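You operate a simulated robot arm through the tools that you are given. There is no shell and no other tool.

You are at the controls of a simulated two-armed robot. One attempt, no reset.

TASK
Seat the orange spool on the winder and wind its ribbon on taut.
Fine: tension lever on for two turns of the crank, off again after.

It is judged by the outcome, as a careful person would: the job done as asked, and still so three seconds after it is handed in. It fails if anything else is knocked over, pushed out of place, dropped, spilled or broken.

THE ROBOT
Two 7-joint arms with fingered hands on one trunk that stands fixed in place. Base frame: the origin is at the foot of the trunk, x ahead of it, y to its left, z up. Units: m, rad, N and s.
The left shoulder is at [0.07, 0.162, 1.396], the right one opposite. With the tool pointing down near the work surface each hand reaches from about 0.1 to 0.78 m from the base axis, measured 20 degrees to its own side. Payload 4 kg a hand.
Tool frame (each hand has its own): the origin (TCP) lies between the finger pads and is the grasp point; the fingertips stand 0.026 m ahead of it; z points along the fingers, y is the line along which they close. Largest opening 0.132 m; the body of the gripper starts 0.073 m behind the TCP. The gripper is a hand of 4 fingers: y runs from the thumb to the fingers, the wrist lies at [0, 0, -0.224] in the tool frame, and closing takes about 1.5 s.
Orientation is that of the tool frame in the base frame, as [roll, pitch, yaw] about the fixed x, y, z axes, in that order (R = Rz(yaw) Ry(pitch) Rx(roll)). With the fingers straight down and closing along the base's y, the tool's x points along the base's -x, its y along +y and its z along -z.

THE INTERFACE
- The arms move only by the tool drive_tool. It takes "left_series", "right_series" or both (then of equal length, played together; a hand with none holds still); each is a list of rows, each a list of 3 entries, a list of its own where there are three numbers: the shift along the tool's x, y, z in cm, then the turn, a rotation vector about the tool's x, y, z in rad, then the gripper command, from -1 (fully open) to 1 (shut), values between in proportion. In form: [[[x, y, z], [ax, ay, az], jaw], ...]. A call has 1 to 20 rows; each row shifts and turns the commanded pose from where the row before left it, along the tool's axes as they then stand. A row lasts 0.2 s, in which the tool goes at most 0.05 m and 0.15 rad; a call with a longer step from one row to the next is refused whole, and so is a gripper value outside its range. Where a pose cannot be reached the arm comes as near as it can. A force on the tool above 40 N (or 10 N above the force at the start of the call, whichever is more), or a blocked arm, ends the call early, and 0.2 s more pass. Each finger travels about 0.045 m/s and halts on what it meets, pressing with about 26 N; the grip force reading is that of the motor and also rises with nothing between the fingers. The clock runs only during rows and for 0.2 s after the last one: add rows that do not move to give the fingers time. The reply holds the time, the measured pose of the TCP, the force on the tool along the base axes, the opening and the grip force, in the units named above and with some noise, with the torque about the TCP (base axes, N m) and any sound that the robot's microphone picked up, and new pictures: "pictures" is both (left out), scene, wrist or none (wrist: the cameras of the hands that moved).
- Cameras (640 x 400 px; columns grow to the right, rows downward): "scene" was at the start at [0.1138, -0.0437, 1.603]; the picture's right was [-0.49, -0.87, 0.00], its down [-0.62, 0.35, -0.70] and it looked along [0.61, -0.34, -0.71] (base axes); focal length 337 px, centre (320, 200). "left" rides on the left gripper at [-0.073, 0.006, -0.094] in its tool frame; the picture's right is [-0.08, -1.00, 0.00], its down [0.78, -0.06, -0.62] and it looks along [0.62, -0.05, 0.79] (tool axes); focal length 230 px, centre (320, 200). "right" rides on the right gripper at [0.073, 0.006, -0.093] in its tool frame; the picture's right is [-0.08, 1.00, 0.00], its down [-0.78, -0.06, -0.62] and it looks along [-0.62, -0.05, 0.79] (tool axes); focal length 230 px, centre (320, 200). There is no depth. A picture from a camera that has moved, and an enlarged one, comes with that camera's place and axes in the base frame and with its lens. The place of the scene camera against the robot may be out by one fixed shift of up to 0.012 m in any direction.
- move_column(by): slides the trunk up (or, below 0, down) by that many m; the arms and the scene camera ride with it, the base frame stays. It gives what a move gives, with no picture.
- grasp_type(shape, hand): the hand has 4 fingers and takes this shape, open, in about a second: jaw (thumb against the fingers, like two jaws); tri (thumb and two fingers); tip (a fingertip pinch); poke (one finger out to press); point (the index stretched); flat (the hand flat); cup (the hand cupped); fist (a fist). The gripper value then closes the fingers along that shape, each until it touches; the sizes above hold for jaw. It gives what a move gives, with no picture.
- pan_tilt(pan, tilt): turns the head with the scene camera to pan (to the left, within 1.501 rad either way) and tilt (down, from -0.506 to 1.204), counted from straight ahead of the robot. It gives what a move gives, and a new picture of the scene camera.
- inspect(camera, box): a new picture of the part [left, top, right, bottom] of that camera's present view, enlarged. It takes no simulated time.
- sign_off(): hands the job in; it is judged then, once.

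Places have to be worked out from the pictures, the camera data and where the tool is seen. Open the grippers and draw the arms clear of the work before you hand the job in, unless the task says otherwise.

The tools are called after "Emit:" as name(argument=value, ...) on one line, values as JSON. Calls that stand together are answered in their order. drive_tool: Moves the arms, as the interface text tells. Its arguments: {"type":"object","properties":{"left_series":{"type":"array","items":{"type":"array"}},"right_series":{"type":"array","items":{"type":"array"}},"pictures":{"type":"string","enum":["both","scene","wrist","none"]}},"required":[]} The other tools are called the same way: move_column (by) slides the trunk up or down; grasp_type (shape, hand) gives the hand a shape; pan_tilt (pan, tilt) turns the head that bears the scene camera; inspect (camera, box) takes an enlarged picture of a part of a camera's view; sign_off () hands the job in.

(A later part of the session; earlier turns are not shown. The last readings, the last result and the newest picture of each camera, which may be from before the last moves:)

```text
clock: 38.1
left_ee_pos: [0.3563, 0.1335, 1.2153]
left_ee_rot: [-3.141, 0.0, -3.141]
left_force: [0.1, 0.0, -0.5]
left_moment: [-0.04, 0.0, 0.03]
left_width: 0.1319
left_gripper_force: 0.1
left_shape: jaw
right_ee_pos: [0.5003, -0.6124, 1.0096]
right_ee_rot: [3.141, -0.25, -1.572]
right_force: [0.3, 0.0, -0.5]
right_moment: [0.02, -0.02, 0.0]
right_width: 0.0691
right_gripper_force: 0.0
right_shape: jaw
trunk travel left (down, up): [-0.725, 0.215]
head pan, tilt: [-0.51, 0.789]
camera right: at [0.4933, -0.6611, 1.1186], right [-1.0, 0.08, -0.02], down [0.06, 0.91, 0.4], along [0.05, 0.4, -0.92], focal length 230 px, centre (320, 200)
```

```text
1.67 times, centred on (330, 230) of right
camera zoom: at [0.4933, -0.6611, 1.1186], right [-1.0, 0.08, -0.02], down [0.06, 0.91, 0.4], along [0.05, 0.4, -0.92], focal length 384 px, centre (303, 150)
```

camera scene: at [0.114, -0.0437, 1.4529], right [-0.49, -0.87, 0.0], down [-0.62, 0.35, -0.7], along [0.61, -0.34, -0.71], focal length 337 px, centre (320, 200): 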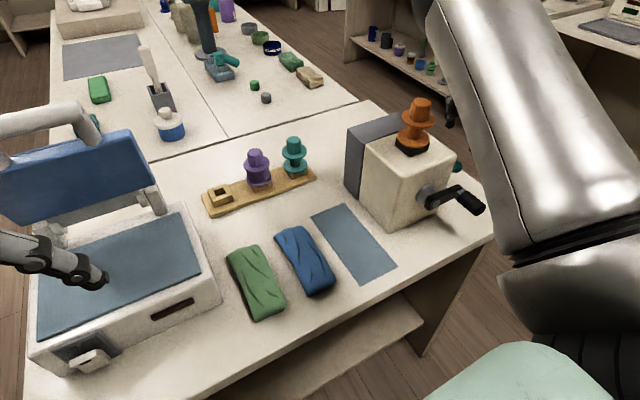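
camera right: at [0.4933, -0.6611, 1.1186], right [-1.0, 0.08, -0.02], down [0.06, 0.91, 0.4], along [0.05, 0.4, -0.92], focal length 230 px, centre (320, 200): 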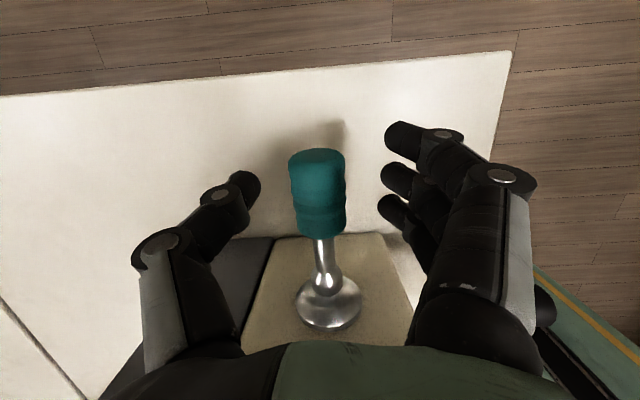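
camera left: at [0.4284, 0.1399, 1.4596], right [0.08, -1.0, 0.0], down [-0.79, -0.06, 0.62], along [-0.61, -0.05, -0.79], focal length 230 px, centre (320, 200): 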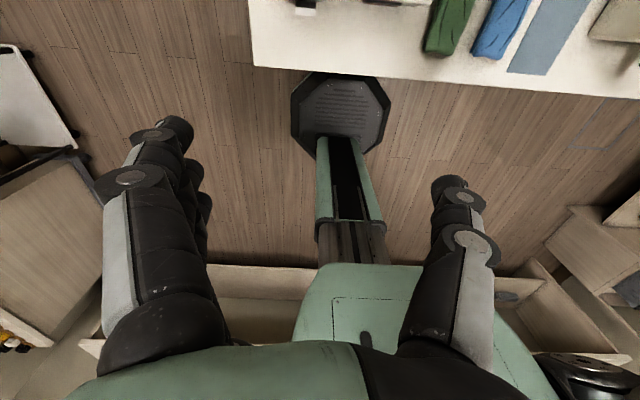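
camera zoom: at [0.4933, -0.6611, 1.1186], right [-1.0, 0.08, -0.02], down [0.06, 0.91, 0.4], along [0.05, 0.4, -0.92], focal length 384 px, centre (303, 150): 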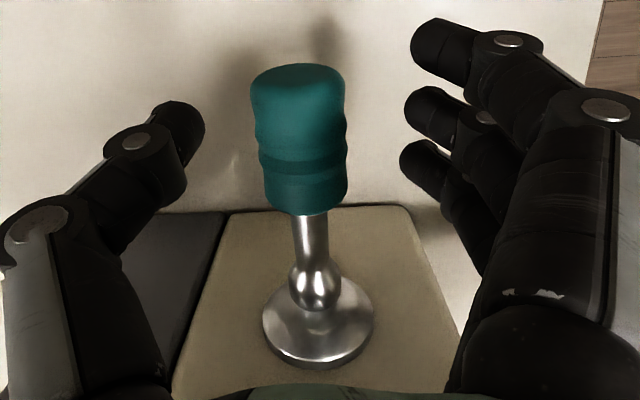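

The lever holds by itself at roughly +10–15° above horizontal. I square the tool to vertical, grip the knob again and see whether it will go farther up.

Emit:
drive_tool(right_series=[[[0, 0, 0], [0, -0.125, 0], -0.06], [[0, 0, 0], [0, -0.125, 0], -0.06], [[0, 0, 0], [0, 0, 0], -0.06], [[0, 0, 0], [0, 0, 0], 0.4], [[0, 0, 0], [0, 0, 0], 1], [[0, 0, 0], [0, 0, 0], 1], [[0, 0, 0], [0, 0, 0], 1], [[0, 0, 0], [0, 0, 0], 1]], pictures="wrist")

Emit:
inspect(camera="right", box=[230, 110, 430, 350])

```text
clock: 40.0
left_ee_pos: [0.3573, 0.1309, 1.2161]
left_ee_rot: [3.141, 0.001, -3.141]
left_force: [-0.2, -0.1, -0.7]
left_moment: [0.01, 0.02, -0.01]
left_width: 0.1319
left_gripper_force: 0.0
left_shape: jaw
right_ee_pos: [0.5003, -0.6136, 1.0088]
right_ee_rot: [-3.141, 0.001, -1.572]
right_force: [-0.5, -1.1, -2.8]
right_moment: [-0.05, 0.0, 0.02]
right_width: 0.0154
right_gripper_force: 26.1
right_shape: jaw
trunk travel left (down, up): [-0.725, 0.215]
head pan, tilt: [-0.51, 0.789]
camera right: at [0.494, -0.6874, 1.1025], right [-1.0, 0.08, 0.0], down [0.06, 0.79, 0.62], along [0.05, 0.61, -0.79], focal length 230 px, centre (320, 200)
```

right: 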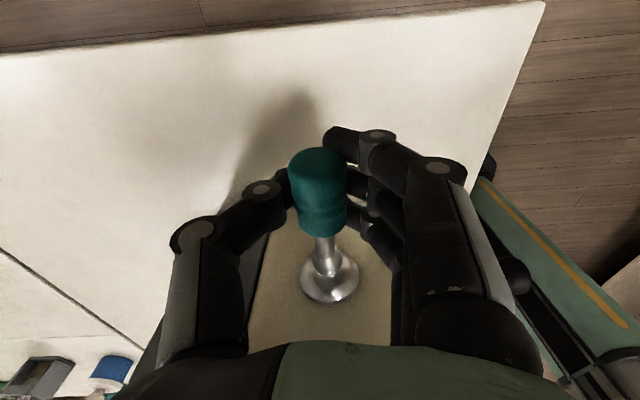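

```text
1.67 times, centred on (330, 230) of right
camera zoom: at [0.494, -0.6874, 1.1025], right [-1.0, 0.08, 0.0], down [0.06, 0.79, 0.62], along [0.05, 0.61, -0.79], focal length 384 px, centre (303, 150)
```

zoom: 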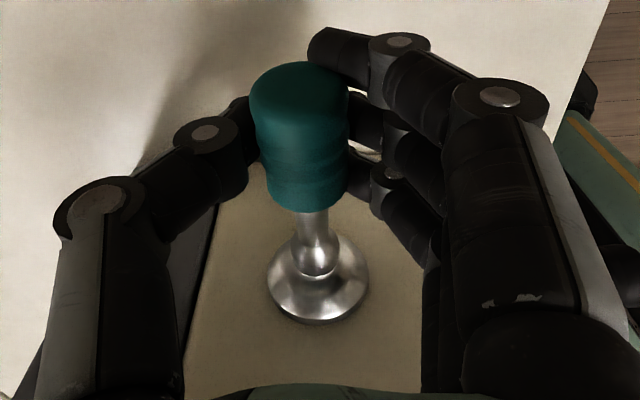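

Gripped again with the tool vertical. I try another 0.1 rad upward with the tool turning along and read the force.

Emit:
drive_tool(right_series=[[[-0.06, 0, -0.32], [0, 0.05, 0], 1], [[-0.07, 0, -0.33], [0, 0.05, 0], 1], [[0, 0, 0], [0, 0, 0], 1]], pictures="wrist")

```text
clock: 40.8
left_ee_pos: [0.3577, 0.1324, 1.2156]
left_ee_rot: [3.138, 0.0, -3.141]
left_force: [-0.9, 0.7, 0.3]
left_moment: [0.0, 0.01, 0.01]
left_width: 0.1322
left_gripper_force: 0.0
left_shape: jaw
right_ee_pos: [0.4993, -0.6123, 1.0151]
right_ee_rot: [-3.14, -0.102, -1.572]
right_force: [1.6, -1.4, -0.5]
right_moment: [-0.03, -0.06, 0.0]
right_width: 0.0154
right_gripper_force: 25.8
right_shape: jaw
trunk travel left (down, up): [-0.725, 0.215]
head pan, tilt: [-0.51, 0.789]
camera right: at [0.4939, -0.6759, 1.1158], right [-1.0, 0.08, -0.01], down [0.06, 0.84, 0.53], along [0.05, 0.53, -0.84], focal length 230 px, centre (320, 200)
```

right: 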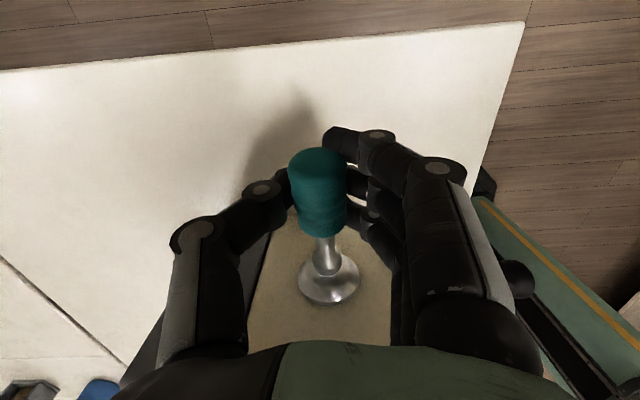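

It still follows freely. I continue 0.2 rad more.

Emit:
drive_tool(right_series=[[[-0.06, 0, -0.32], [0, 0.05, 0], 1], [[-0.07, 0, -0.33], [0, 0.05, 0], 1], [[0, 0, 0], [0, 0, 0], 1], [[-0.06, 0, -0.32], [0, 0.05, 0], 1], [[-0.07, 0, -0.33], [0, 0.05, 0], 1], [[0, 0, 0], [0, 0, 0], 1]], pictures="wrist")

Emit:
inspect(camera="scene", box=[380, 60, 500, 180])

```text
clock: 42.1
left_ee_pos: [0.3571, 0.1324, 1.2153]
left_ee_rot: [-3.14, 0.001, 3.141]
left_force: [0.1, 0.0, 0.4]
left_moment: [0.04, -0.01, 0.03]
left_width: 0.1318
left_gripper_force: 0.1
left_shape: jaw
right_ee_pos: [0.4999, -0.6058, 1.0278]
right_ee_rot: [3.14, -0.301, -1.573]
right_force: [0.0, -3.0, 0.5]
right_moment: [-0.06, -0.04, 0.03]
right_width: 0.0156
right_gripper_force: 26.3
right_shape: jaw
trunk travel left (down, up): [-0.725, 0.215]
head pan, tilt: [-0.51, 0.789]
camera right: at [0.4941, -0.6493, 1.1392], right [-1.0, 0.08, -0.02], down [0.06, 0.93, 0.36], along [0.05, 0.35, -0.93], focal length 230 px, centre (320, 200)
```

right: 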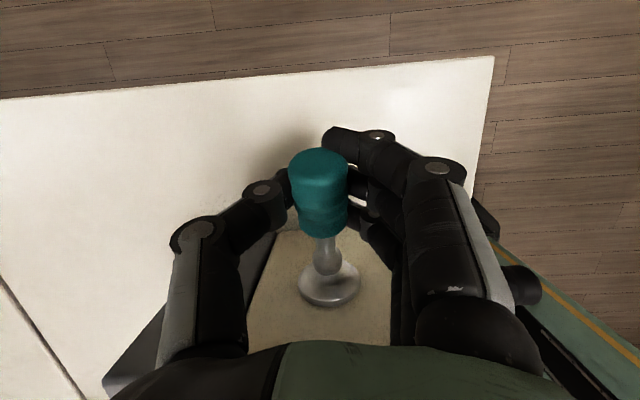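

```text
3.33 times, centred on (440, 120) of scene
camera zoom: at [0.1136, -0.0439, 1.453], right [-0.49, -0.87, 0.0], down [-0.62, 0.35, -0.7], along [0.61, -0.34, -0.71], focal length 1122 px, centre (-80, 467)
```

zoom: 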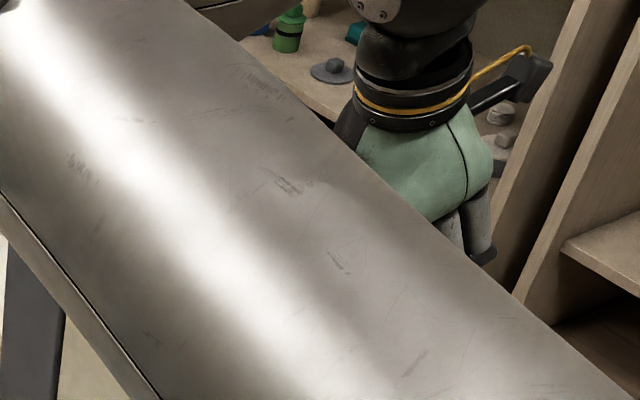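

The lever is at about +29° and still moves freely with no stop. I release, straighten the tool, regrip and continue.

Emit:
drive_tool(right_series=[[[0, 0, 0], [0, 0, 0], 0.4], [[0, 0, 0], [0, 0, 0], -0.06], [[0, 0, 0], [0, 0, 0], -0.06], [[0, 0, 0], [0, 0, 0], -0.06], [[0, 0, 0], [0, -0.15, 0], -0.06], [[0, 0, 0], [0, -0.15, 0], -0.06], [[0, 0, 0], [0, 0, 0], -0.06]], pictures="wrist")

Emit:
inspect(camera="right", box=[230, 110, 430, 350])

```text
clock: 43.8
left_ee_pos: [0.3573, 0.133, 1.2155]
left_ee_rot: [-3.14, -0.001, 3.141]
left_force: [-0.3, -0.1, -0.9]
left_moment: [-0.02, 0.01, -0.01]
left_width: 0.1321
left_gripper_force: 0.0
left_shape: jaw
right_ee_pos: [0.5008, -0.6046, 1.0283]
right_ee_rot: [3.141, 0.002, -1.57]
right_force: [0.0, 0.6, -0.4]
right_moment: [-0.02, -0.01, -0.02]
right_width: 0.0695
right_gripper_force: 0.1
right_shape: jaw
trunk travel left (down, up): [-0.725, 0.215]
head pan, tilt: [-0.51, 0.789]
camera right: at [0.4947, -0.6783, 1.1222], right [-1.0, 0.08, 0.0], down [0.06, 0.79, 0.62], along [0.05, 0.61, -0.79], focal length 230 px, centre (320, 200)
```

right: 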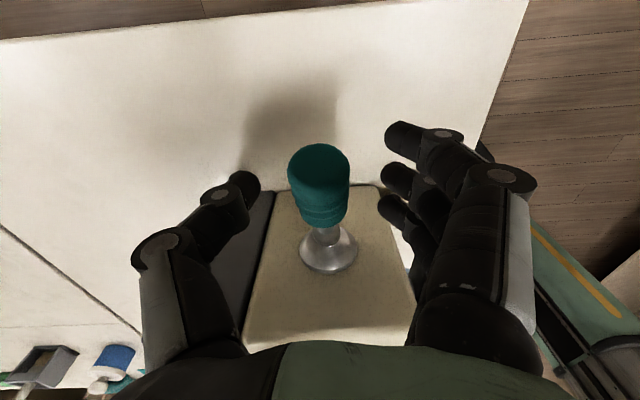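

```text
1.67 times, centred on (330, 230) of right
camera zoom: at [0.4947, -0.6783, 1.1222], right [-1.0, 0.08, 0.0], down [0.06, 0.79, 0.62], along [0.05, 0.61, -0.79], focal length 384 px, centre (303, 150)
```

zoom: 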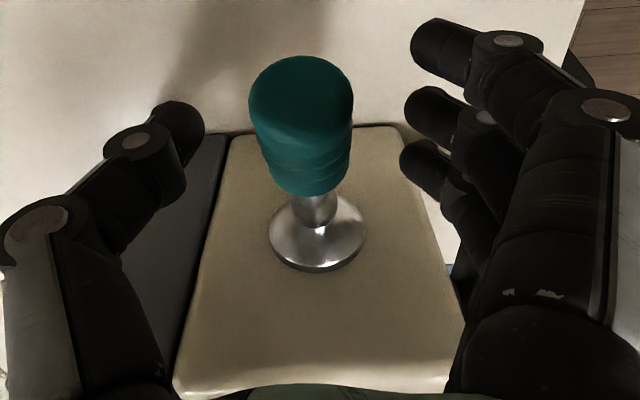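

The lever is now at about +25–29°, mirrored to where it began. I grip again and test for a stop with another small upward arc.

Emit:
drive_tool(right_series=[[[0, 0, 0], [0, 0, 0], 0.4], [[0, 0, 0], [0, 0, 0], 1], [[0, 0, 0], [0, 0, 0], 1], [[0, 0, 0], [0, 0, 0], 1], [[-0.16, 0, -0.3], [0, 0.05, 0], 1], [[-0.16, 0, -0.3], [0, 0.05, 0], 1], [[0, 0, 0], [0, 0, 0], 1]], pictures="wrist")

Emit:
inspect(camera="right", box=[230, 110, 430, 350])

```text
clock: 45.4
left_ee_pos: [0.3578, 0.1319, 1.2152]
left_ee_rot: [3.14, -0.001, 3.141]
left_force: [0.1, 0.6, 0.9]
left_moment: [0.01, 0.0, 0.0]
left_width: 0.1319
left_gripper_force: 0.1
left_shape: jaw
right_ee_pos: [0.5, -0.602, 1.0334]
right_ee_rot: [-3.14, -0.099, -1.569]
right_force: [0.2, 0.7, -5.0]
right_moment: [0.03, -0.06, 0.03]
right_width: 0.0124
right_gripper_force: 25.6
right_shape: jaw
trunk travel left (down, up): [-0.725, 0.215]
head pan, tilt: [-0.51, 0.789]
camera right: at [0.4942, -0.667, 1.1338], right [-1.0, 0.08, -0.01], down [0.06, 0.84, 0.54], along [0.05, 0.53, -0.84], focal length 230 px, centre (320, 200)
```

right: 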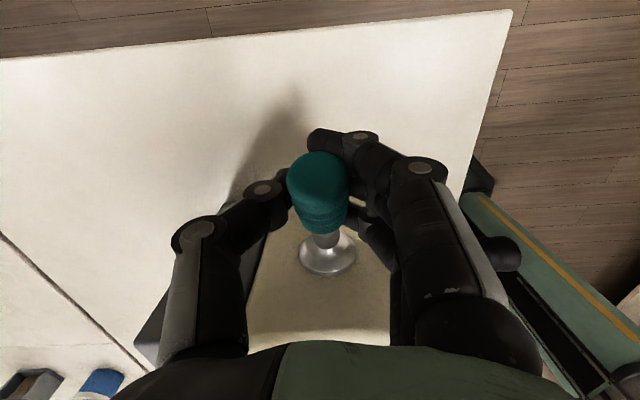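

```text
1.67 times, centred on (330, 230) of right
camera zoom: at [0.4942, -0.667, 1.1338], right [-1.0, 0.08, -0.01], down [0.06, 0.84, 0.54], along [0.05, 0.53, -0.84], focal length 384 px, centre (303, 150)
```

zoom: 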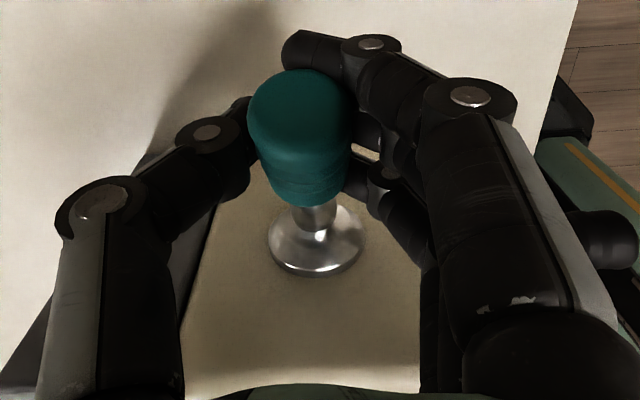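

A slight downward pull (5 N) now appears. I try one more 0.1 rad to find out if that is a stop.

Emit:
drive_tool(right_series=[[[-0.16, 0, -0.3], [0, 0.05, 0], 1], [[-0.16, 0, -0.3], [0, 0.05, 0], 1], [[0, 0, 0], [0, 0, 0], 1]], pictures="wrist")

Emit:
inspect(camera="right", box=[230, 110, 430, 350])

```text
clock: 46.1
left_ee_pos: [0.3596, 0.1281, 1.2152]
left_ee_rot: [3.138, -0.001, -3.141]
left_force: [-0.3, 1.1, 0.5]
left_moment: [-0.01, -0.01, 0.01]
left_width: 0.1318
left_gripper_force: 0.1
left_shape: jaw
right_ee_pos: [0.5007, -0.6024, 1.0339]
right_ee_rot: [3.139, -0.194, -1.572]
right_force: [-3.3, -3.3, -25.5]
right_moment: [0.46, -0.06, 0.18]
right_width: 0.0116
right_gripper_force: 26.1
right_shape: jaw
trunk travel left (down, up): [-0.725, 0.215]
head pan, tilt: [-0.51, 0.789]
camera right: at [0.4951, -0.6558, 1.1409], right [-1.0, 0.08, -0.01], down [0.06, 0.89, 0.45], along [0.05, 0.45, -0.89], focal length 230 px, centre (320, 200)
```

right: 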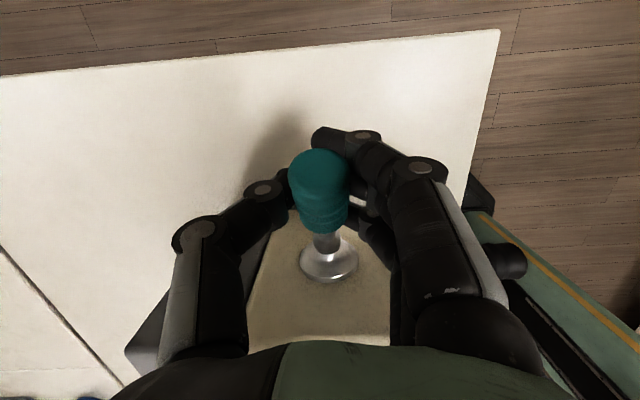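

```text
1.67 times, centred on (330, 230) of right
camera zoom: at [0.4951, -0.6558, 1.1409], right [-1.0, 0.08, -0.01], down [0.06, 0.89, 0.45], along [0.05, 0.45, -0.89], focal length 384 px, centre (303, 150)
```

zoom: 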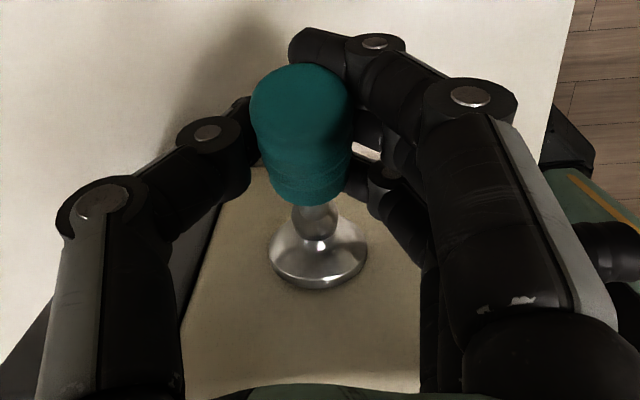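

The force jumped to 25 N: that is the upper stop, so the lever is on. I ease off, open fully and back the hand upward off the lever.

Emit:
drive_tool(right_series=[[[0.05, 0, 0.3], [0, 0, 0], 1], [[0, 0, 0], [0, 0, 0], 0.3], [[0, 0, 0], [0, 0, 0], -0.3], [[0, 0, 0], [0, 0, 0], -0.5], [[0, 0, 0], [0, 0, 0], -0.5], [[0, 0, 0], [0, 0, 0], -0.5], [[0, 0, 0], [0, -0.1, 0], -0.5], [[0, 0, 0], [0, -0.1, 0], -0.5], [[0, 0, -2], [0, 0, 0], -0.5], [[0, 0, -4], [0, 0, 0], -0.5], [[0, 0, -4], [0, 0, 0], -0.5], [[0, 0, 0], [0, 0, 0], -0.5]], pictures="both")

Emit:
inspect(camera="right", box=[230, 50, 430, 290])

```text
clock: 48.8
left_ee_pos: [0.3585, 0.1326, 1.2156]
left_ee_rot: [3.141, -0.003, 3.141]
left_force: [0.2, 0.9, -0.1]
left_moment: [0.01, 0.03, 0.03]
left_width: 0.132
left_gripper_force: 0.0
left_shape: jaw
right_ee_pos: [0.5024, -0.6002, 1.1346]
right_ee_rot: [-3.14, 0.0, -1.571]
right_force: [-1.0, 0.1, -0.7]
right_moment: [-0.02, 0.0, -0.02]
right_width: 0.0987
right_gripper_force: 0.0
right_shape: jaw
trunk travel left (down, up): [-0.725, 0.215]
head pan, tilt: [-0.51, 0.789]
camera scene: at [0.1148, -0.0433, 1.4529], right [-0.49, -0.87, 0.0], down [-0.62, 0.35, -0.7], along [0.61, -0.34, -0.71], focal length 337 px, centre (320, 200)
camera right: at [0.4963, -0.6745, 1.2286], right [-1.0, 0.08, 0.0], down [0.06, 0.78, 0.62], along [0.05, 0.61, -0.79], focal length 230 px, centre (320, 200)
```

scene: 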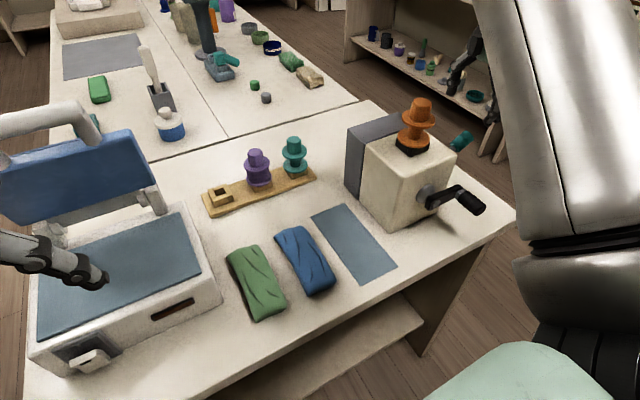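
right: 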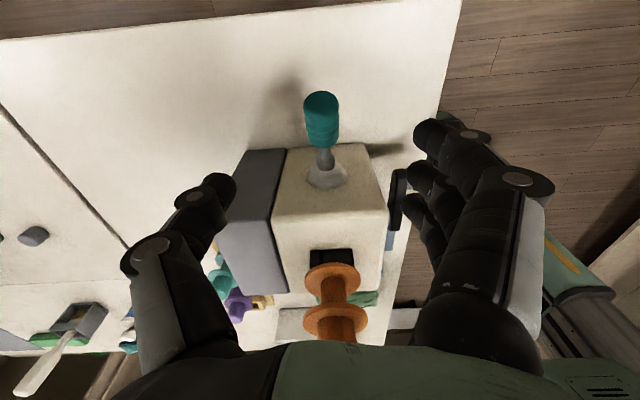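

```text
1.67 times, centred on (330, 170) of right
camera zoom: at [0.4963, -0.6745, 1.2286], right [-1.0, 0.08, 0.0], down [0.06, 0.78, 0.62], along [0.05, 0.61, -0.79], focal length 384 px, centre (303, 250)
```

zoom: 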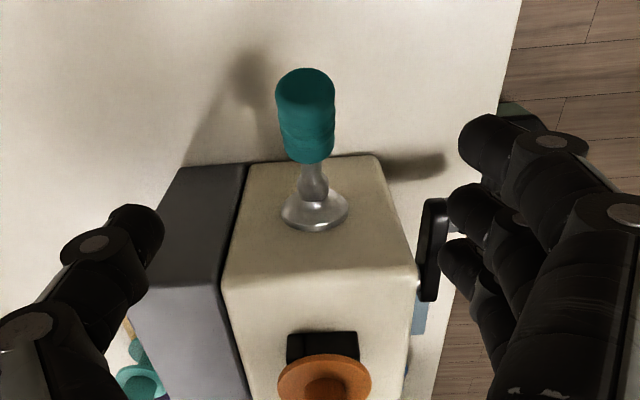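

The lever now stands up (on). Next is the crank: I move the hand up and around to the front of the winder and turn it back to the neutral yaw (closing along y).

Emit:
drive_tool(right_series=[[[0, 0, -4], [0, 0, 0], -0.5], [[-1.4, 3.6, -0.5], [0, 0, 0], -0.5], [[-1.4, 3.6, 0], [0, 0, 0], -0.5], [[-1.4, 3.6, 0], [0, 0, 0], -0.5], [[-1.4, 3.6, 0], [0, 0, 0], -0.5], [[-1.4, 3.6, 0], [0, 0, 0], -0.5], [[0, 0, 0], [0, 0, 0.1428], -0.5], [[0, 0, 0], [0, 0, 0.1428], -0.5], [[0, 0, 0], [0, 0, 0.1428], -0.5], [[0, 0, 0], [0, 0, 0.1428], -0.5], [[0, 0, 0], [0, 0, 0.1428], -0.5], [[0, 0, 0], [0, 0, 0.1428], -0.5], [[0, 0, 0], [0, 0, 0.1428], -0.5], [[0, 0, 0], [0, 0, 0.1428], -0.5], [[0, 0, 0], [0, 0, 0.1428], -0.5], [[0, 0, 0], [0, 0, 0.1428], -0.5], [[0, 0, 0], [0, 0, 0.1428], -0.5], [[0, 0, 0], [0, 0, 0], -0.5]], pictures="both")

Emit:
inspect(camera="right", box=[240, 60, 440, 260])

Emit:
inspect(camera="scene", box=[340, 80, 520, 260])

```text
clock: 52.5
left_ee_pos: [0.3577, 0.1316, 1.2162]
left_ee_rot: [-3.141, -0.001, 3.141]
left_force: [0.5, -0.4, 0.5]
left_moment: [0.02, 0.03, 0.0]
left_width: 0.1317
left_gripper_force: 0.1
left_shape: jaw
right_ee_pos: [0.3214, -0.5301, 1.1816]
right_ee_rot: [-3.141, 0.001, 3.141]
right_force: [0.7, 0.9, -0.1]
right_moment: [0.01, 0.01, 0.01]
right_width: 0.0987
right_gripper_force: 0.1
right_shape: jaw
trunk travel left (down, up): [-0.725, 0.215]
head pan, tilt: [-0.51, 0.789]
camera scene: at [0.1138, -0.0436, 1.453], right [-0.49, -0.87, 0.0], down [-0.62, 0.35, -0.7], along [0.61, -0.34, -0.71], focal length 337 px, centre (320, 200)
camera right: at [0.2469, -0.5255, 1.2756], right [0.08, 1.0, 0.0], down [0.78, -0.06, 0.62], along [0.61, -0.05, -0.79], focal length 230 px, centre (320, 200)
```

scene: 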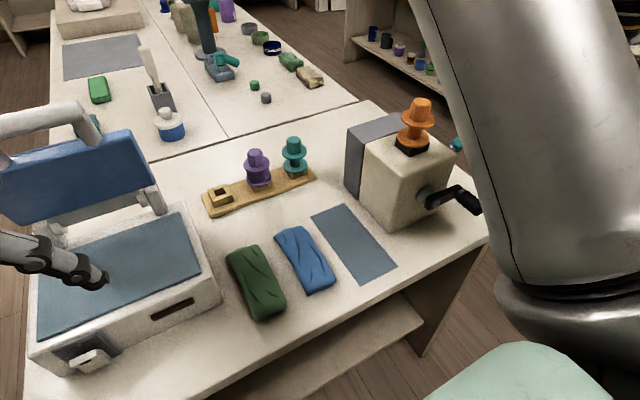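
right: 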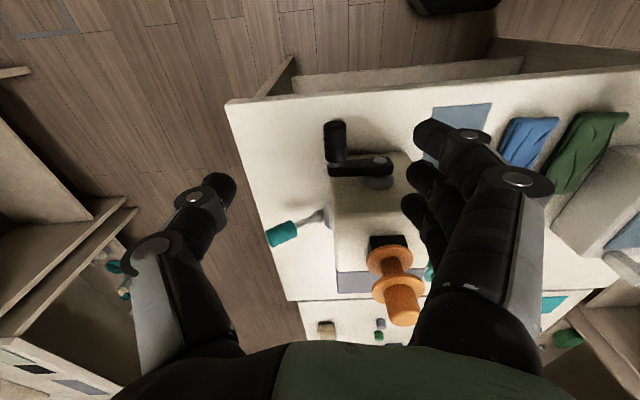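

```text
2.00 times, centred on (340, 160) of right
camera zoom: at [0.2469, -0.5255, 1.2756], right [0.08, 1.0, 0.0], down [0.78, -0.06, 0.62], along [0.61, -0.05, -0.79], focal length 460 px, centre (280, 280)
```

zoom: 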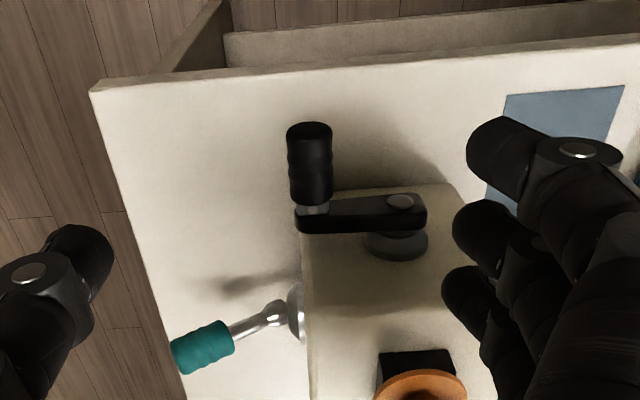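

```text
2.22 times, centred on (430, 170) of scene
camera zoom: at [0.1138, -0.0436, 1.453], right [-0.49, -0.87, 0.0], down [-0.62, 0.35, -0.7], along [0.61, -0.34, -0.71], focal length 748 px, centre (76, 267)
```

zoom: 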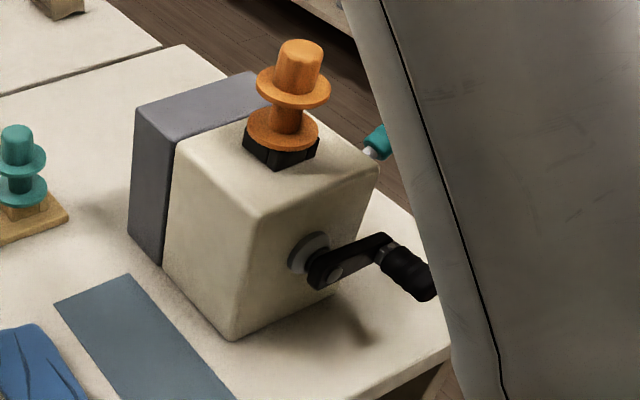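

The lever is still up. The crank handle lies along x from 0.353 to 0.40 at y≈-0.516, z≈0.997, pivot at y≈-0.455, radius ≈0.061. I move over the handle with the fingers about 7 cm open.

Emit:
drive_tool(right_series=[[[-1.32, 0.47, 3.05], [0, 0, 0], -0.06], [[-1.32, 0.47, 3.05], [0, 0, 0], -0.06], [[-1.32, 0.47, 3.05], [0, 0, 0], -0.06], [[0, 0, 0], [0, 0, 0], -0.06]], pictures="wrist")

Emit:
inspect(camera="right", box=[220, 80, 420, 280])

```text
clock: 53.5
left_ee_pos: [0.3573, 0.1319, 1.2161]
left_ee_rot: [3.141, 0.001, 3.141]
left_force: [0.1, 1.1, -1.0]
left_moment: [-0.02, -0.01, -0.01]
left_width: 0.132
left_gripper_force: 0.0
left_shape: jaw
right_ee_pos: [0.3584, -0.5167, 1.0905]
right_ee_rot: [-3.14, 0.0, 3.14]
right_force: [0.1, 0.1, 0.4]
right_moment: [-0.01, 0.01, -0.05]
right_width: 0.0709
right_gripper_force: 0.2
right_shape: jaw
trunk travel left (down, up): [-0.725, 0.215]
head pan, tilt: [-0.51, 0.789]
camera right: at [0.2858, -0.5117, 1.1834], right [0.08, 1.0, 0.0], down [0.78, -0.06, 0.62], along [0.62, -0.05, -0.79], focal length 230 px, centre (320, 200)
```

right: 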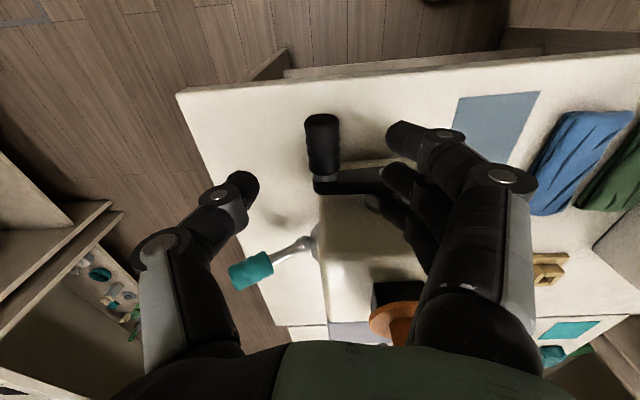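

```text
2.00 times, centred on (320, 180) of right
camera zoom: at [0.2858, -0.5117, 1.1834], right [0.08, 1.0, 0.0], down [0.78, -0.06, 0.62], along [0.62, -0.05, -0.79], focal length 460 px, centre (320, 240)
```

zoom: 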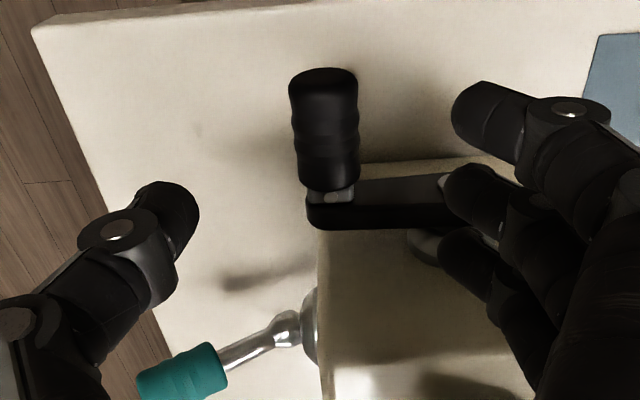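

The handle is centred at y≈-0.516, about 2.9 cm thick. I lower to TCP z≈1.008 (handle axis ~1 cm below TCP so the tips later clear the table at the bottom of the turn) and check.

Emit:
drive_tool(right_series=[[[-0.2, 0.1, 2.7], [0, 0, 0], -0.06], [[0, 0, 2.7], [0, 0, 0], -0.06], [[0, 0, 1.9], [0, 0, 0], -0.06], [[0, 0, 0.95], [0, 0, 0], -0.06], [[0, 0, 0], [0, 0, 0], -0.06]], pictures="both")

Emit:
inspect(camera="right", box=[220, 100, 420, 300])

```text
clock: 54.8
left_ee_pos: [0.3576, 0.1319, 1.2152]
left_ee_rot: [3.142, 0.0, 3.141]
left_force: [-0.2, -0.5, -0.4]
left_moment: [0.04, 0.01, 0.0]
left_width: 0.1318
left_gripper_force: 0.1
left_shape: jaw
right_ee_pos: [0.3622, -0.5146, 1.0088]
right_ee_rot: [-3.141, -0.001, -3.141]
right_force: [-0.6, 0.4, 0.3]
right_moment: [-0.01, 0.0, -0.03]
right_width: 0.0708
right_gripper_force: 0.1
right_shape: jaw
trunk travel left (down, up): [-0.725, 0.215]
head pan, tilt: [-0.51, 0.789]
camera scene: at [0.1135, -0.0435, 1.453], right [-0.49, -0.87, 0.0], down [-0.62, 0.35, -0.7], along [0.61, -0.34, -0.71], focal length 337 px, centre (320, 200)
camera right: at [0.2884, -0.5101, 1.1017], right [0.08, 1.0, 0.0], down [0.78, -0.06, 0.62], along [0.62, -0.05, -0.79], focal length 230 px, centre (320, 200)
```

scene: 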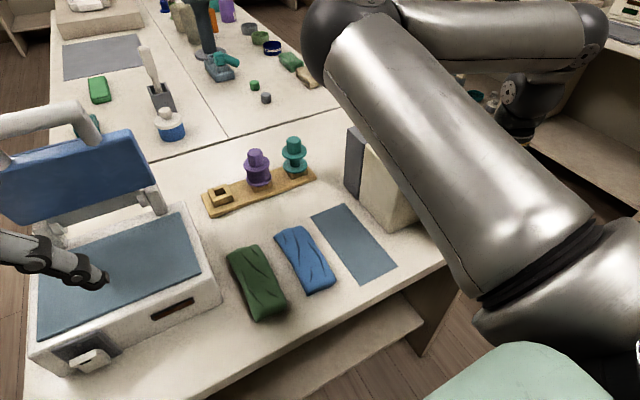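
right: 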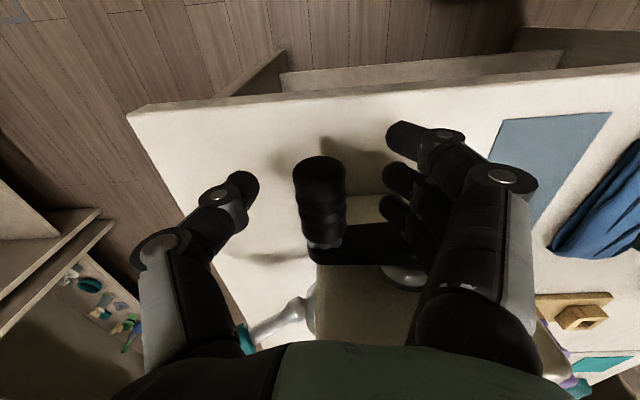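

```text
2.00 times, centred on (320, 200) of right
camera zoom: at [0.2884, -0.5101, 1.1017], right [0.08, 1.0, 0.0], down [0.78, -0.06, 0.62], along [0.62, -0.05, -0.79], focal length 460 px, centre (320, 200)
```

zoom: 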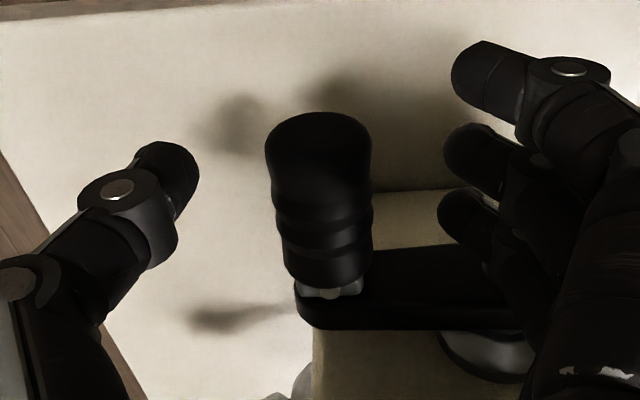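

The handle lies between the fingers with the crank arm just beyond the last finger. I close on the handle.

Emit:
drive_tool(right_series=[[[0.05, -0.05, 0], [0, 0, 0], -0.06], [[0, 0, 0], [0, 0, 0], 0.4], [[0, 0, 0], [0, 0, 0], 1], [[0, 0, 0], [0, 0, 0], 1], [[0, 0, 0], [0, 0, 0], 1], [[0, 0, 0], [0, 0, 0], 1]], pictures="wrist")

Emit:
inspect(camera="right", box=[220, 100, 420, 300])

```text
clock: 56.1
left_ee_pos: [0.3581, 0.1312, 1.2157]
left_ee_rot: [-3.141, 0.0, -3.141]
left_force: [0.0, 0.5, 0.4]
left_moment: [0.0, 0.0, -0.01]
left_width: 0.132
left_gripper_force: 0.0
left_shape: jaw
right_ee_pos: [0.361, -0.5167, 1.0075]
right_ee_rot: [3.141, 0.002, -3.14]
right_force: [-0.6, -2.6, -1.5]
right_moment: [0.0, 0.03, 0.14]
right_width: 0.0163
right_gripper_force: 18.6
right_shape: jaw
trunk travel left (down, up): [-0.725, 0.215]
head pan, tilt: [-0.51, 0.789]
camera right: at [0.2879, -0.5113, 1.1012], right [0.08, 1.0, 0.0], down [0.78, -0.06, 0.62], along [0.61, -0.05, -0.79], focal length 230 px, centre (320, 200)
```

right: 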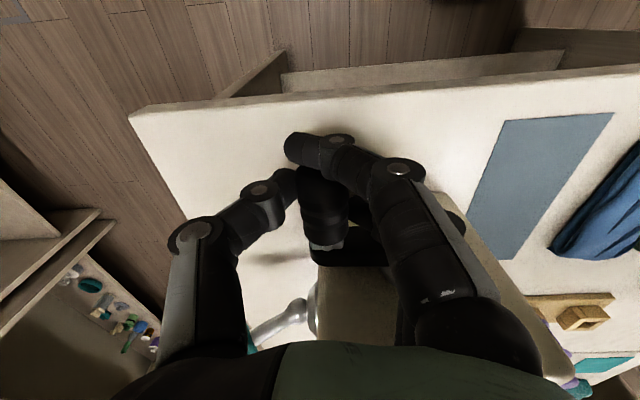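

```text
2.00 times, centred on (320, 200) of right
camera zoom: at [0.2879, -0.5113, 1.1012], right [0.08, 1.0, 0.0], down [0.78, -0.06, 0.62], along [0.61, -0.05, -0.79], focal length 460 px, centre (320, 200)
```

zoom: 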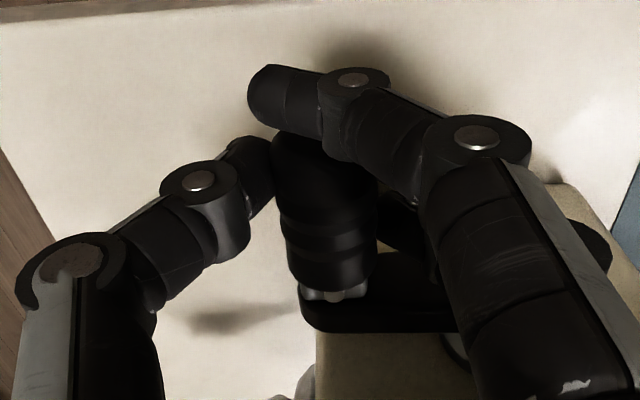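

The handle is held. I start turning clockwise as seen by the operator (handle on the right going down first) with a small 0.2 rad test, watching force and sound.

Emit:
drive_tool(right_series=[[[0, 0.03, 0.609], [0, 0, 0], 1], [[0, 0.091, 0.603], [0, 0, 0], 1], [[0, 0, 0], [0, 0, 0], 1]], pictures="wrist")

Emit:
inspect(camera="right", box=[220, 100, 420, 300])

```text
clock: 57.0
left_ee_pos: [0.3568, 0.1308, 1.2153]
left_ee_rot: [3.139, 0.001, 3.141]
left_force: [1.0, -0.3, 0.1]
left_moment: [-0.01, 0.01, 0.04]
left_width: 0.132
left_gripper_force: 0.0
left_shape: jaw
right_ee_pos: [0.3619, -0.516, 0.9941]
right_ee_rot: [-3.141, 0.0, -3.141]
right_force: [0.3, -4.5, 0.1]
right_moment: [-0.09, -0.01, 0.2]
right_width: 0.0159
right_gripper_force: 26.6
right_shape: jaw
trunk travel left (down, up): [-0.725, 0.215]
head pan, tilt: [-0.51, 0.789]
camera right: at [0.2878, -0.5107, 1.0881], right [0.08, 1.0, 0.0], down [0.78, -0.06, 0.62], along [0.62, -0.05, -0.79], focal length 230 px, centre (320, 200)
```

right: 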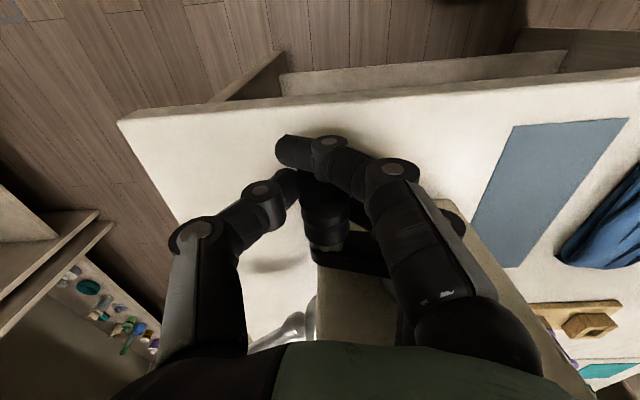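

```text
2.00 times, centred on (320, 200) of right
camera zoom: at [0.2878, -0.5107, 1.0881], right [0.08, 1.0, 0.0], down [0.78, -0.06, 0.62], along [0.62, -0.05, -0.79], focal length 460 px, centre (320, 200)
```

zoom: 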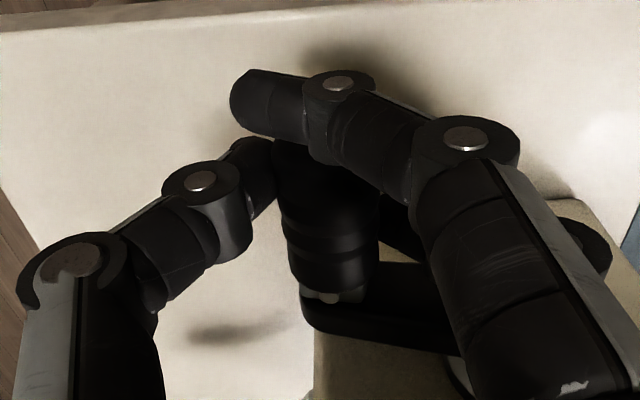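

The crank turns freely this way. I continue the arc to 0.8 rad, watching force.

Emit:
drive_tool(right_series=[[[0, 0.248, 0.88], [0, 0, 0], 1], [[0, 0.377, 0.833], [0, 0, 0], 1], [[0, 0.497, 0.767], [0, 0, 0], 1], [[0, 0.606, 0.684], [0, 0, 0], 1], [[0, 0, 0], [0, 0, 0], 1]], pictures="wrist")

Emit:
inspect(camera="right", box=[220, 100, 420, 300])

```text
clock: 58.1
left_ee_pos: [0.3566, 0.1301, 1.2162]
left_ee_rot: [3.141, -0.002, -3.142]
left_force: [0.9, 0.5, -0.8]
left_moment: [-0.01, 0.03, -0.02]
left_width: 0.1319
left_gripper_force: 0.0
left_shape: jaw
right_ee_pos: [0.3614, -0.4973, 0.9631]
right_ee_rot: [3.141, -0.001, 3.14]
right_force: [-0.8, -5.3, -5.1]
right_moment: [-0.07, 0.03, 0.18]
right_width: 0.0159
right_gripper_force: 26.4
right_shape: jaw
trunk travel left (down, up): [-0.725, 0.215]
head pan, tilt: [-0.51, 0.789]
camera right: at [0.288, -0.4927, 1.0566], right [0.08, 1.0, 0.0], down [0.79, -0.06, 0.62], along [0.61, -0.05, -0.79], focal length 230 px, centre (320, 200)
```

right: 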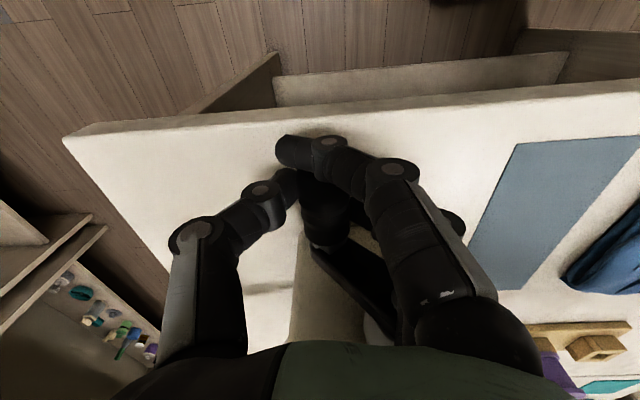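

```text
2.00 times, centred on (320, 200) of right
camera zoom: at [0.288, -0.4927, 1.0566], right [0.08, 1.0, 0.0], down [0.79, -0.06, 0.62], along [0.61, -0.05, -0.79], focal length 460 px, centre (320, 200)
```

zoom: 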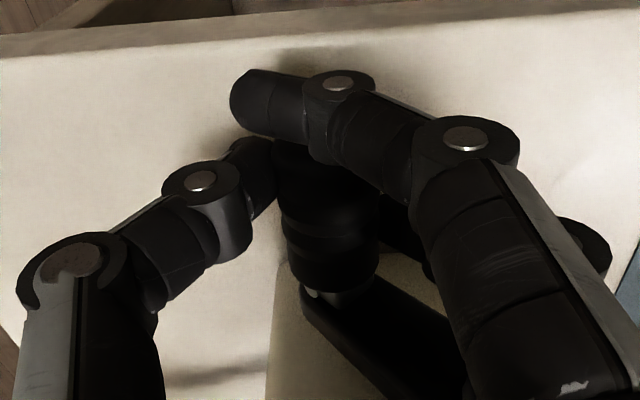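

The crank follows with only a small outward radial pull (~7 N), so the true radius is a millimetre or so larger. I continue through the bottom with a slightly larger radius.

Emit:
drive_tool(right_series=[[[0, 0.65, 0.67], [0, 0, 0], 1], [[0, 0.801, 0.486], [0, 0, 0], 1], [[0, 0.864, 0.361], [0, 0, 0], 1], [[0, 0.908, 0.228], [0, 0, 0], 1], [[0, 0.932, 0.09], [0, 0, 0], 1], [[0, 0, 0], [0, 0, 0], 1]], pictures="both")

Emit:
inspect(camera="right", box=[220, 100, 420, 300])

```text
clock: 59.5
left_ee_pos: [0.3575, 0.1326, 1.2156]
left_ee_rot: [3.14, -0.002, 3.14]
left_force: [0.0, 0.0, -0.5]
left_moment: [0.02, -0.01, 0.03]
left_width: 0.132
left_gripper_force: 0.1
left_shape: jaw
right_ee_pos: [0.3615, -0.455, 0.9459]
right_ee_rot: [-3.141, 0.002, -3.141]
right_force: [3.5, -2.2, 6.4]
right_moment: [0.02, -0.07, 0.24]
right_width: 0.0166
right_gripper_force: 25.7
right_shape: jaw
trunk travel left (down, up): [-0.725, 0.215]
head pan, tilt: [-0.51, 0.789]
camera scene: at [0.1141, -0.0434, 1.453], right [-0.49, -0.87, 0.0], down [-0.62, 0.35, -0.7], along [0.61, -0.34, -0.71], focal length 337 px, centre (320, 200)
camera right: at [0.2876, -0.4503, 1.0396], right [0.08, 1.0, 0.0], down [0.78, -0.06, 0.62], along [0.62, -0.05, -0.79], focal length 230 px, centre (320, 200)
```

scene: 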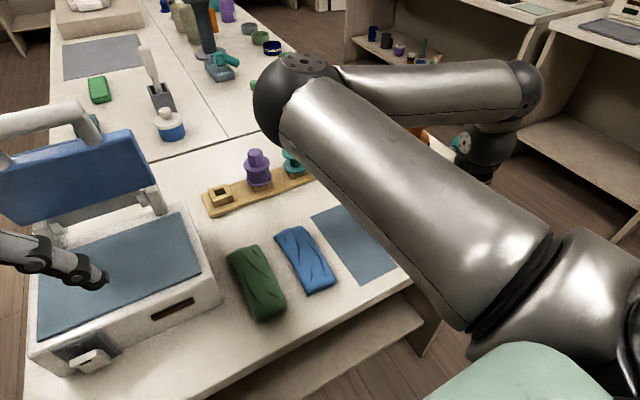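
right: 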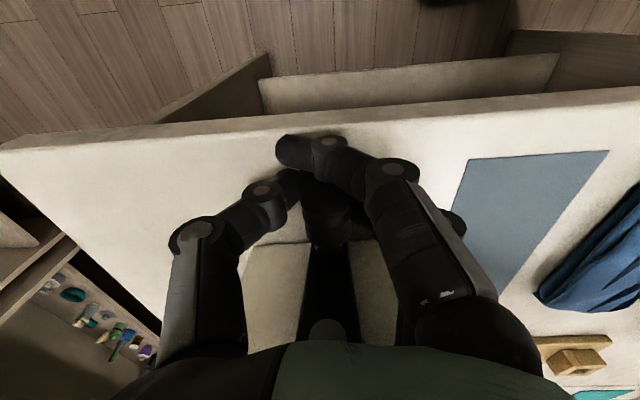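

```text
2.00 times, centred on (320, 200) of right
camera zoom: at [0.2876, -0.4503, 1.0396], right [0.08, 1.0, 0.0], down [0.78, -0.06, 0.62], along [0.62, -0.05, -0.79], focal length 460 px, centre (320, 200)
```

zoom: 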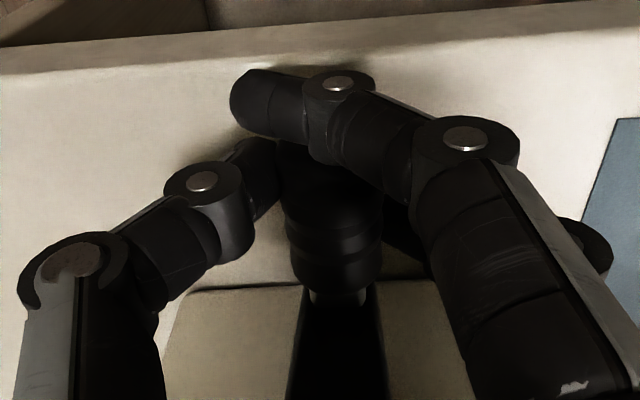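

The handle is at the bottom of its circle. A circle fit of the measured points gives the TCP circle centre (-0.454, 1.0085) and radius 0.0625; I use that to continue to 2.45 rad.

Emit:
drive_tool(right_series=[[[0, 0.881, -0.051], [0, 0, 0], 1], [[0, 0.913, -0.189], [0, 0, 0], 1], [[0, 0.874, -0.323], [0, 0, 0], 1], [[0, 0.816, -0.45], [0, 0, 0], 1], [[0, 0.74, -0.567], [0, 0, 0], 1], [[0, 0.647, -0.671], [0, 0, 0], 1], [[0, 0, 0], [0, 0, 0], 1]], pictures="both")

Emit:
inspect(camera="scene", box=[380, 80, 480, 200])

```text
clock: 61.1
left_ee_pos: [0.3562, 0.1303, 1.2155]
left_ee_rot: [3.14, 0.001, -3.141]
left_force: [-0.2, 0.0, 0.5]
left_moment: [-0.01, 0.01, 0.01]
left_width: 0.1322
left_gripper_force: 0.1
left_shape: jaw
right_ee_pos: [0.3612, -0.4077, 0.9667]
right_ee_rot: [3.141, 0.001, 3.14]
right_force: [5.9, -15.5, 11.2]
right_moment: [-0.18, -0.14, 0.2]
right_width: 0.0174
right_gripper_force: 26.2
right_shape: jaw
trunk travel left (down, up): [-0.725, 0.215]
head pan, tilt: [-0.51, 0.789]
camera scene: at [0.1142, -0.0455, 1.4529], right [-0.49, -0.87, 0.0], down [-0.62, 0.35, -0.7], along [0.61, -0.34, -0.71], focal length 337 px, centre (320, 200)
camera right: at [0.2875, -0.4029, 1.0608], right [0.08, 1.0, 0.0], down [0.78, -0.06, 0.62], along [0.61, -0.05, -0.79], focal length 230 px, centre (320, 200)
```

scene: 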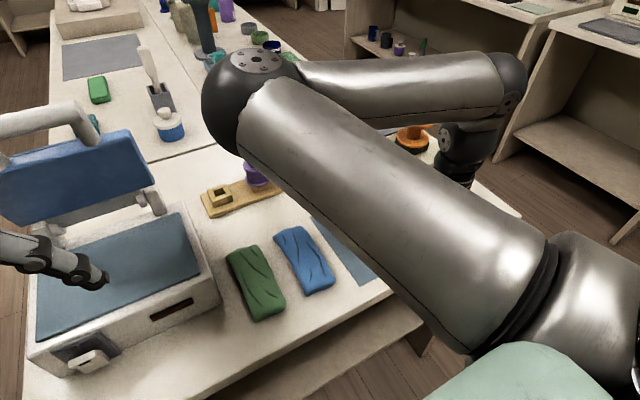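
right: 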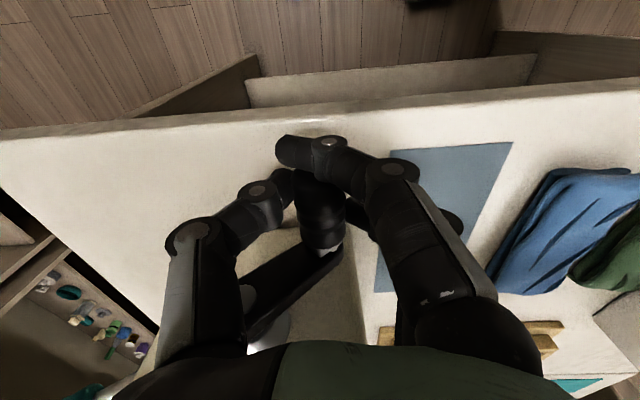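

```text
3.33 times, centred on (430, 140) of scene
camera zoom: at [0.1142, -0.0455, 1.4529], right [-0.49, -0.87, 0.0], down [-0.62, 0.35, -0.7], along [0.61, -0.34, -0.71], focal length 1122 px, centre (-47, 400)
```

zoom: 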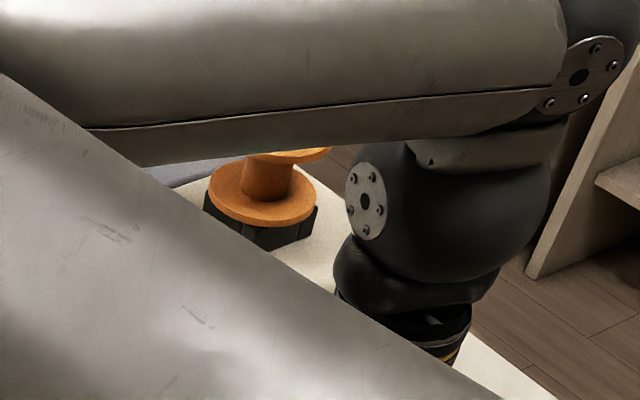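

The crank follows; there's ~19 N of inward radial force, so I shift the fitted centre to (-0.4557, 1.0085) with radius 0.0618 and continue up the left side.

Emit:
drive_tool(right_series=[[[0, 0.3, -0.81], [0, 0, 0], 1], [[0, 0.38, -0.83], [0, 0, 0], 1], [[0, 0.29, -0.88], [0, 0, 0], 1], [[0, 0.15, -0.91], [0, 0, 0], 1], [[0, 0.02, -0.93], [0, 0, 0], 1], [[0, 0, 0], [0, 0, 0], 1]], pictures="both")

Emit:
inspect(camera="right", box=[220, 100, 420, 300])

```text
clock: 62.5
left_ee_pos: [0.358, 0.1316, 1.2153]
left_ee_rot: [3.14, -0.002, -3.139]
left_force: [0.2, 0.1, 0.2]
left_moment: [0.03, -0.01, -0.02]
left_width: 0.1319
left_gripper_force: 0.0
left_shape: jaw
right_ee_pos: [0.3593, -0.3965, 1.0103]
right_ee_rot: [3.138, -0.004, 3.133]
right_force: [7.7, -3.5, -1.3]
right_moment: [-0.07, -0.12, 0.26]
right_width: 0.0156
right_gripper_force: 25.9
right_shape: jaw
trunk travel left (down, up): [-0.725, 0.215]
head pan, tilt: [-0.51, 0.789]
camera scene: at [0.1158, -0.0445, 1.4528], right [-0.49, -0.87, 0.0], down [-0.62, 0.35, -0.7], along [0.61, -0.34, -0.71], focal length 337 px, centre (320, 200)
camera right: at [0.2878, -0.3918, 1.1034], right [0.09, 1.0, 0.0], down [0.79, -0.07, 0.61], along [0.61, -0.05, -0.79], focal length 230 px, centre (320, 200)
```

scene: 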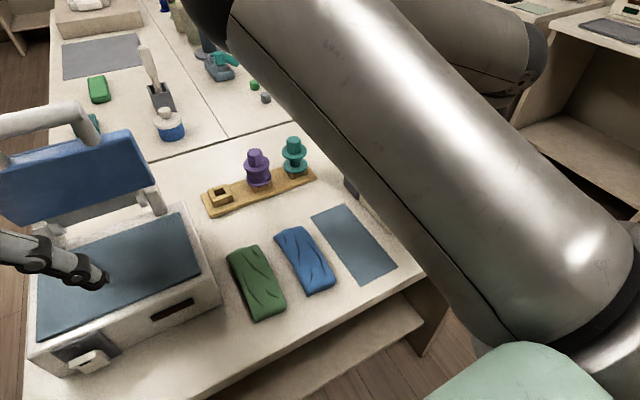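
right: 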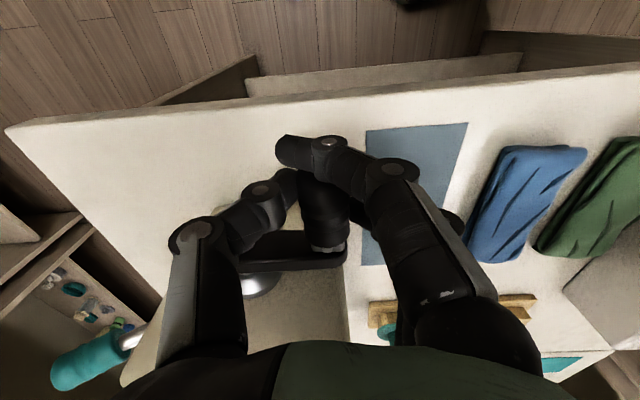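

```text
2.00 times, centred on (320, 200) of right
camera zoom: at [0.2878, -0.3918, 1.1034], right [0.09, 1.0, 0.0], down [0.79, -0.07, 0.61], along [0.61, -0.05, -0.79], focal length 460 px, centre (320, 200)
```

zoom: 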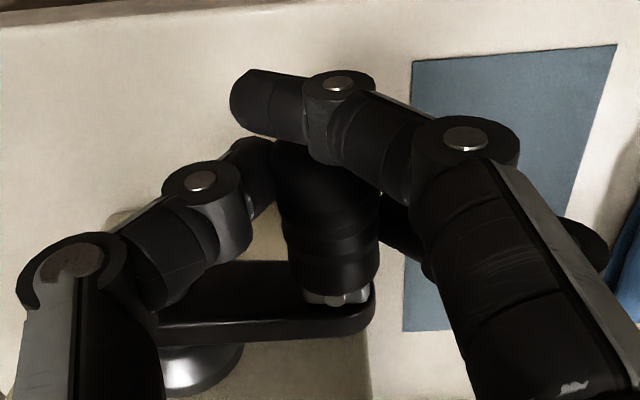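

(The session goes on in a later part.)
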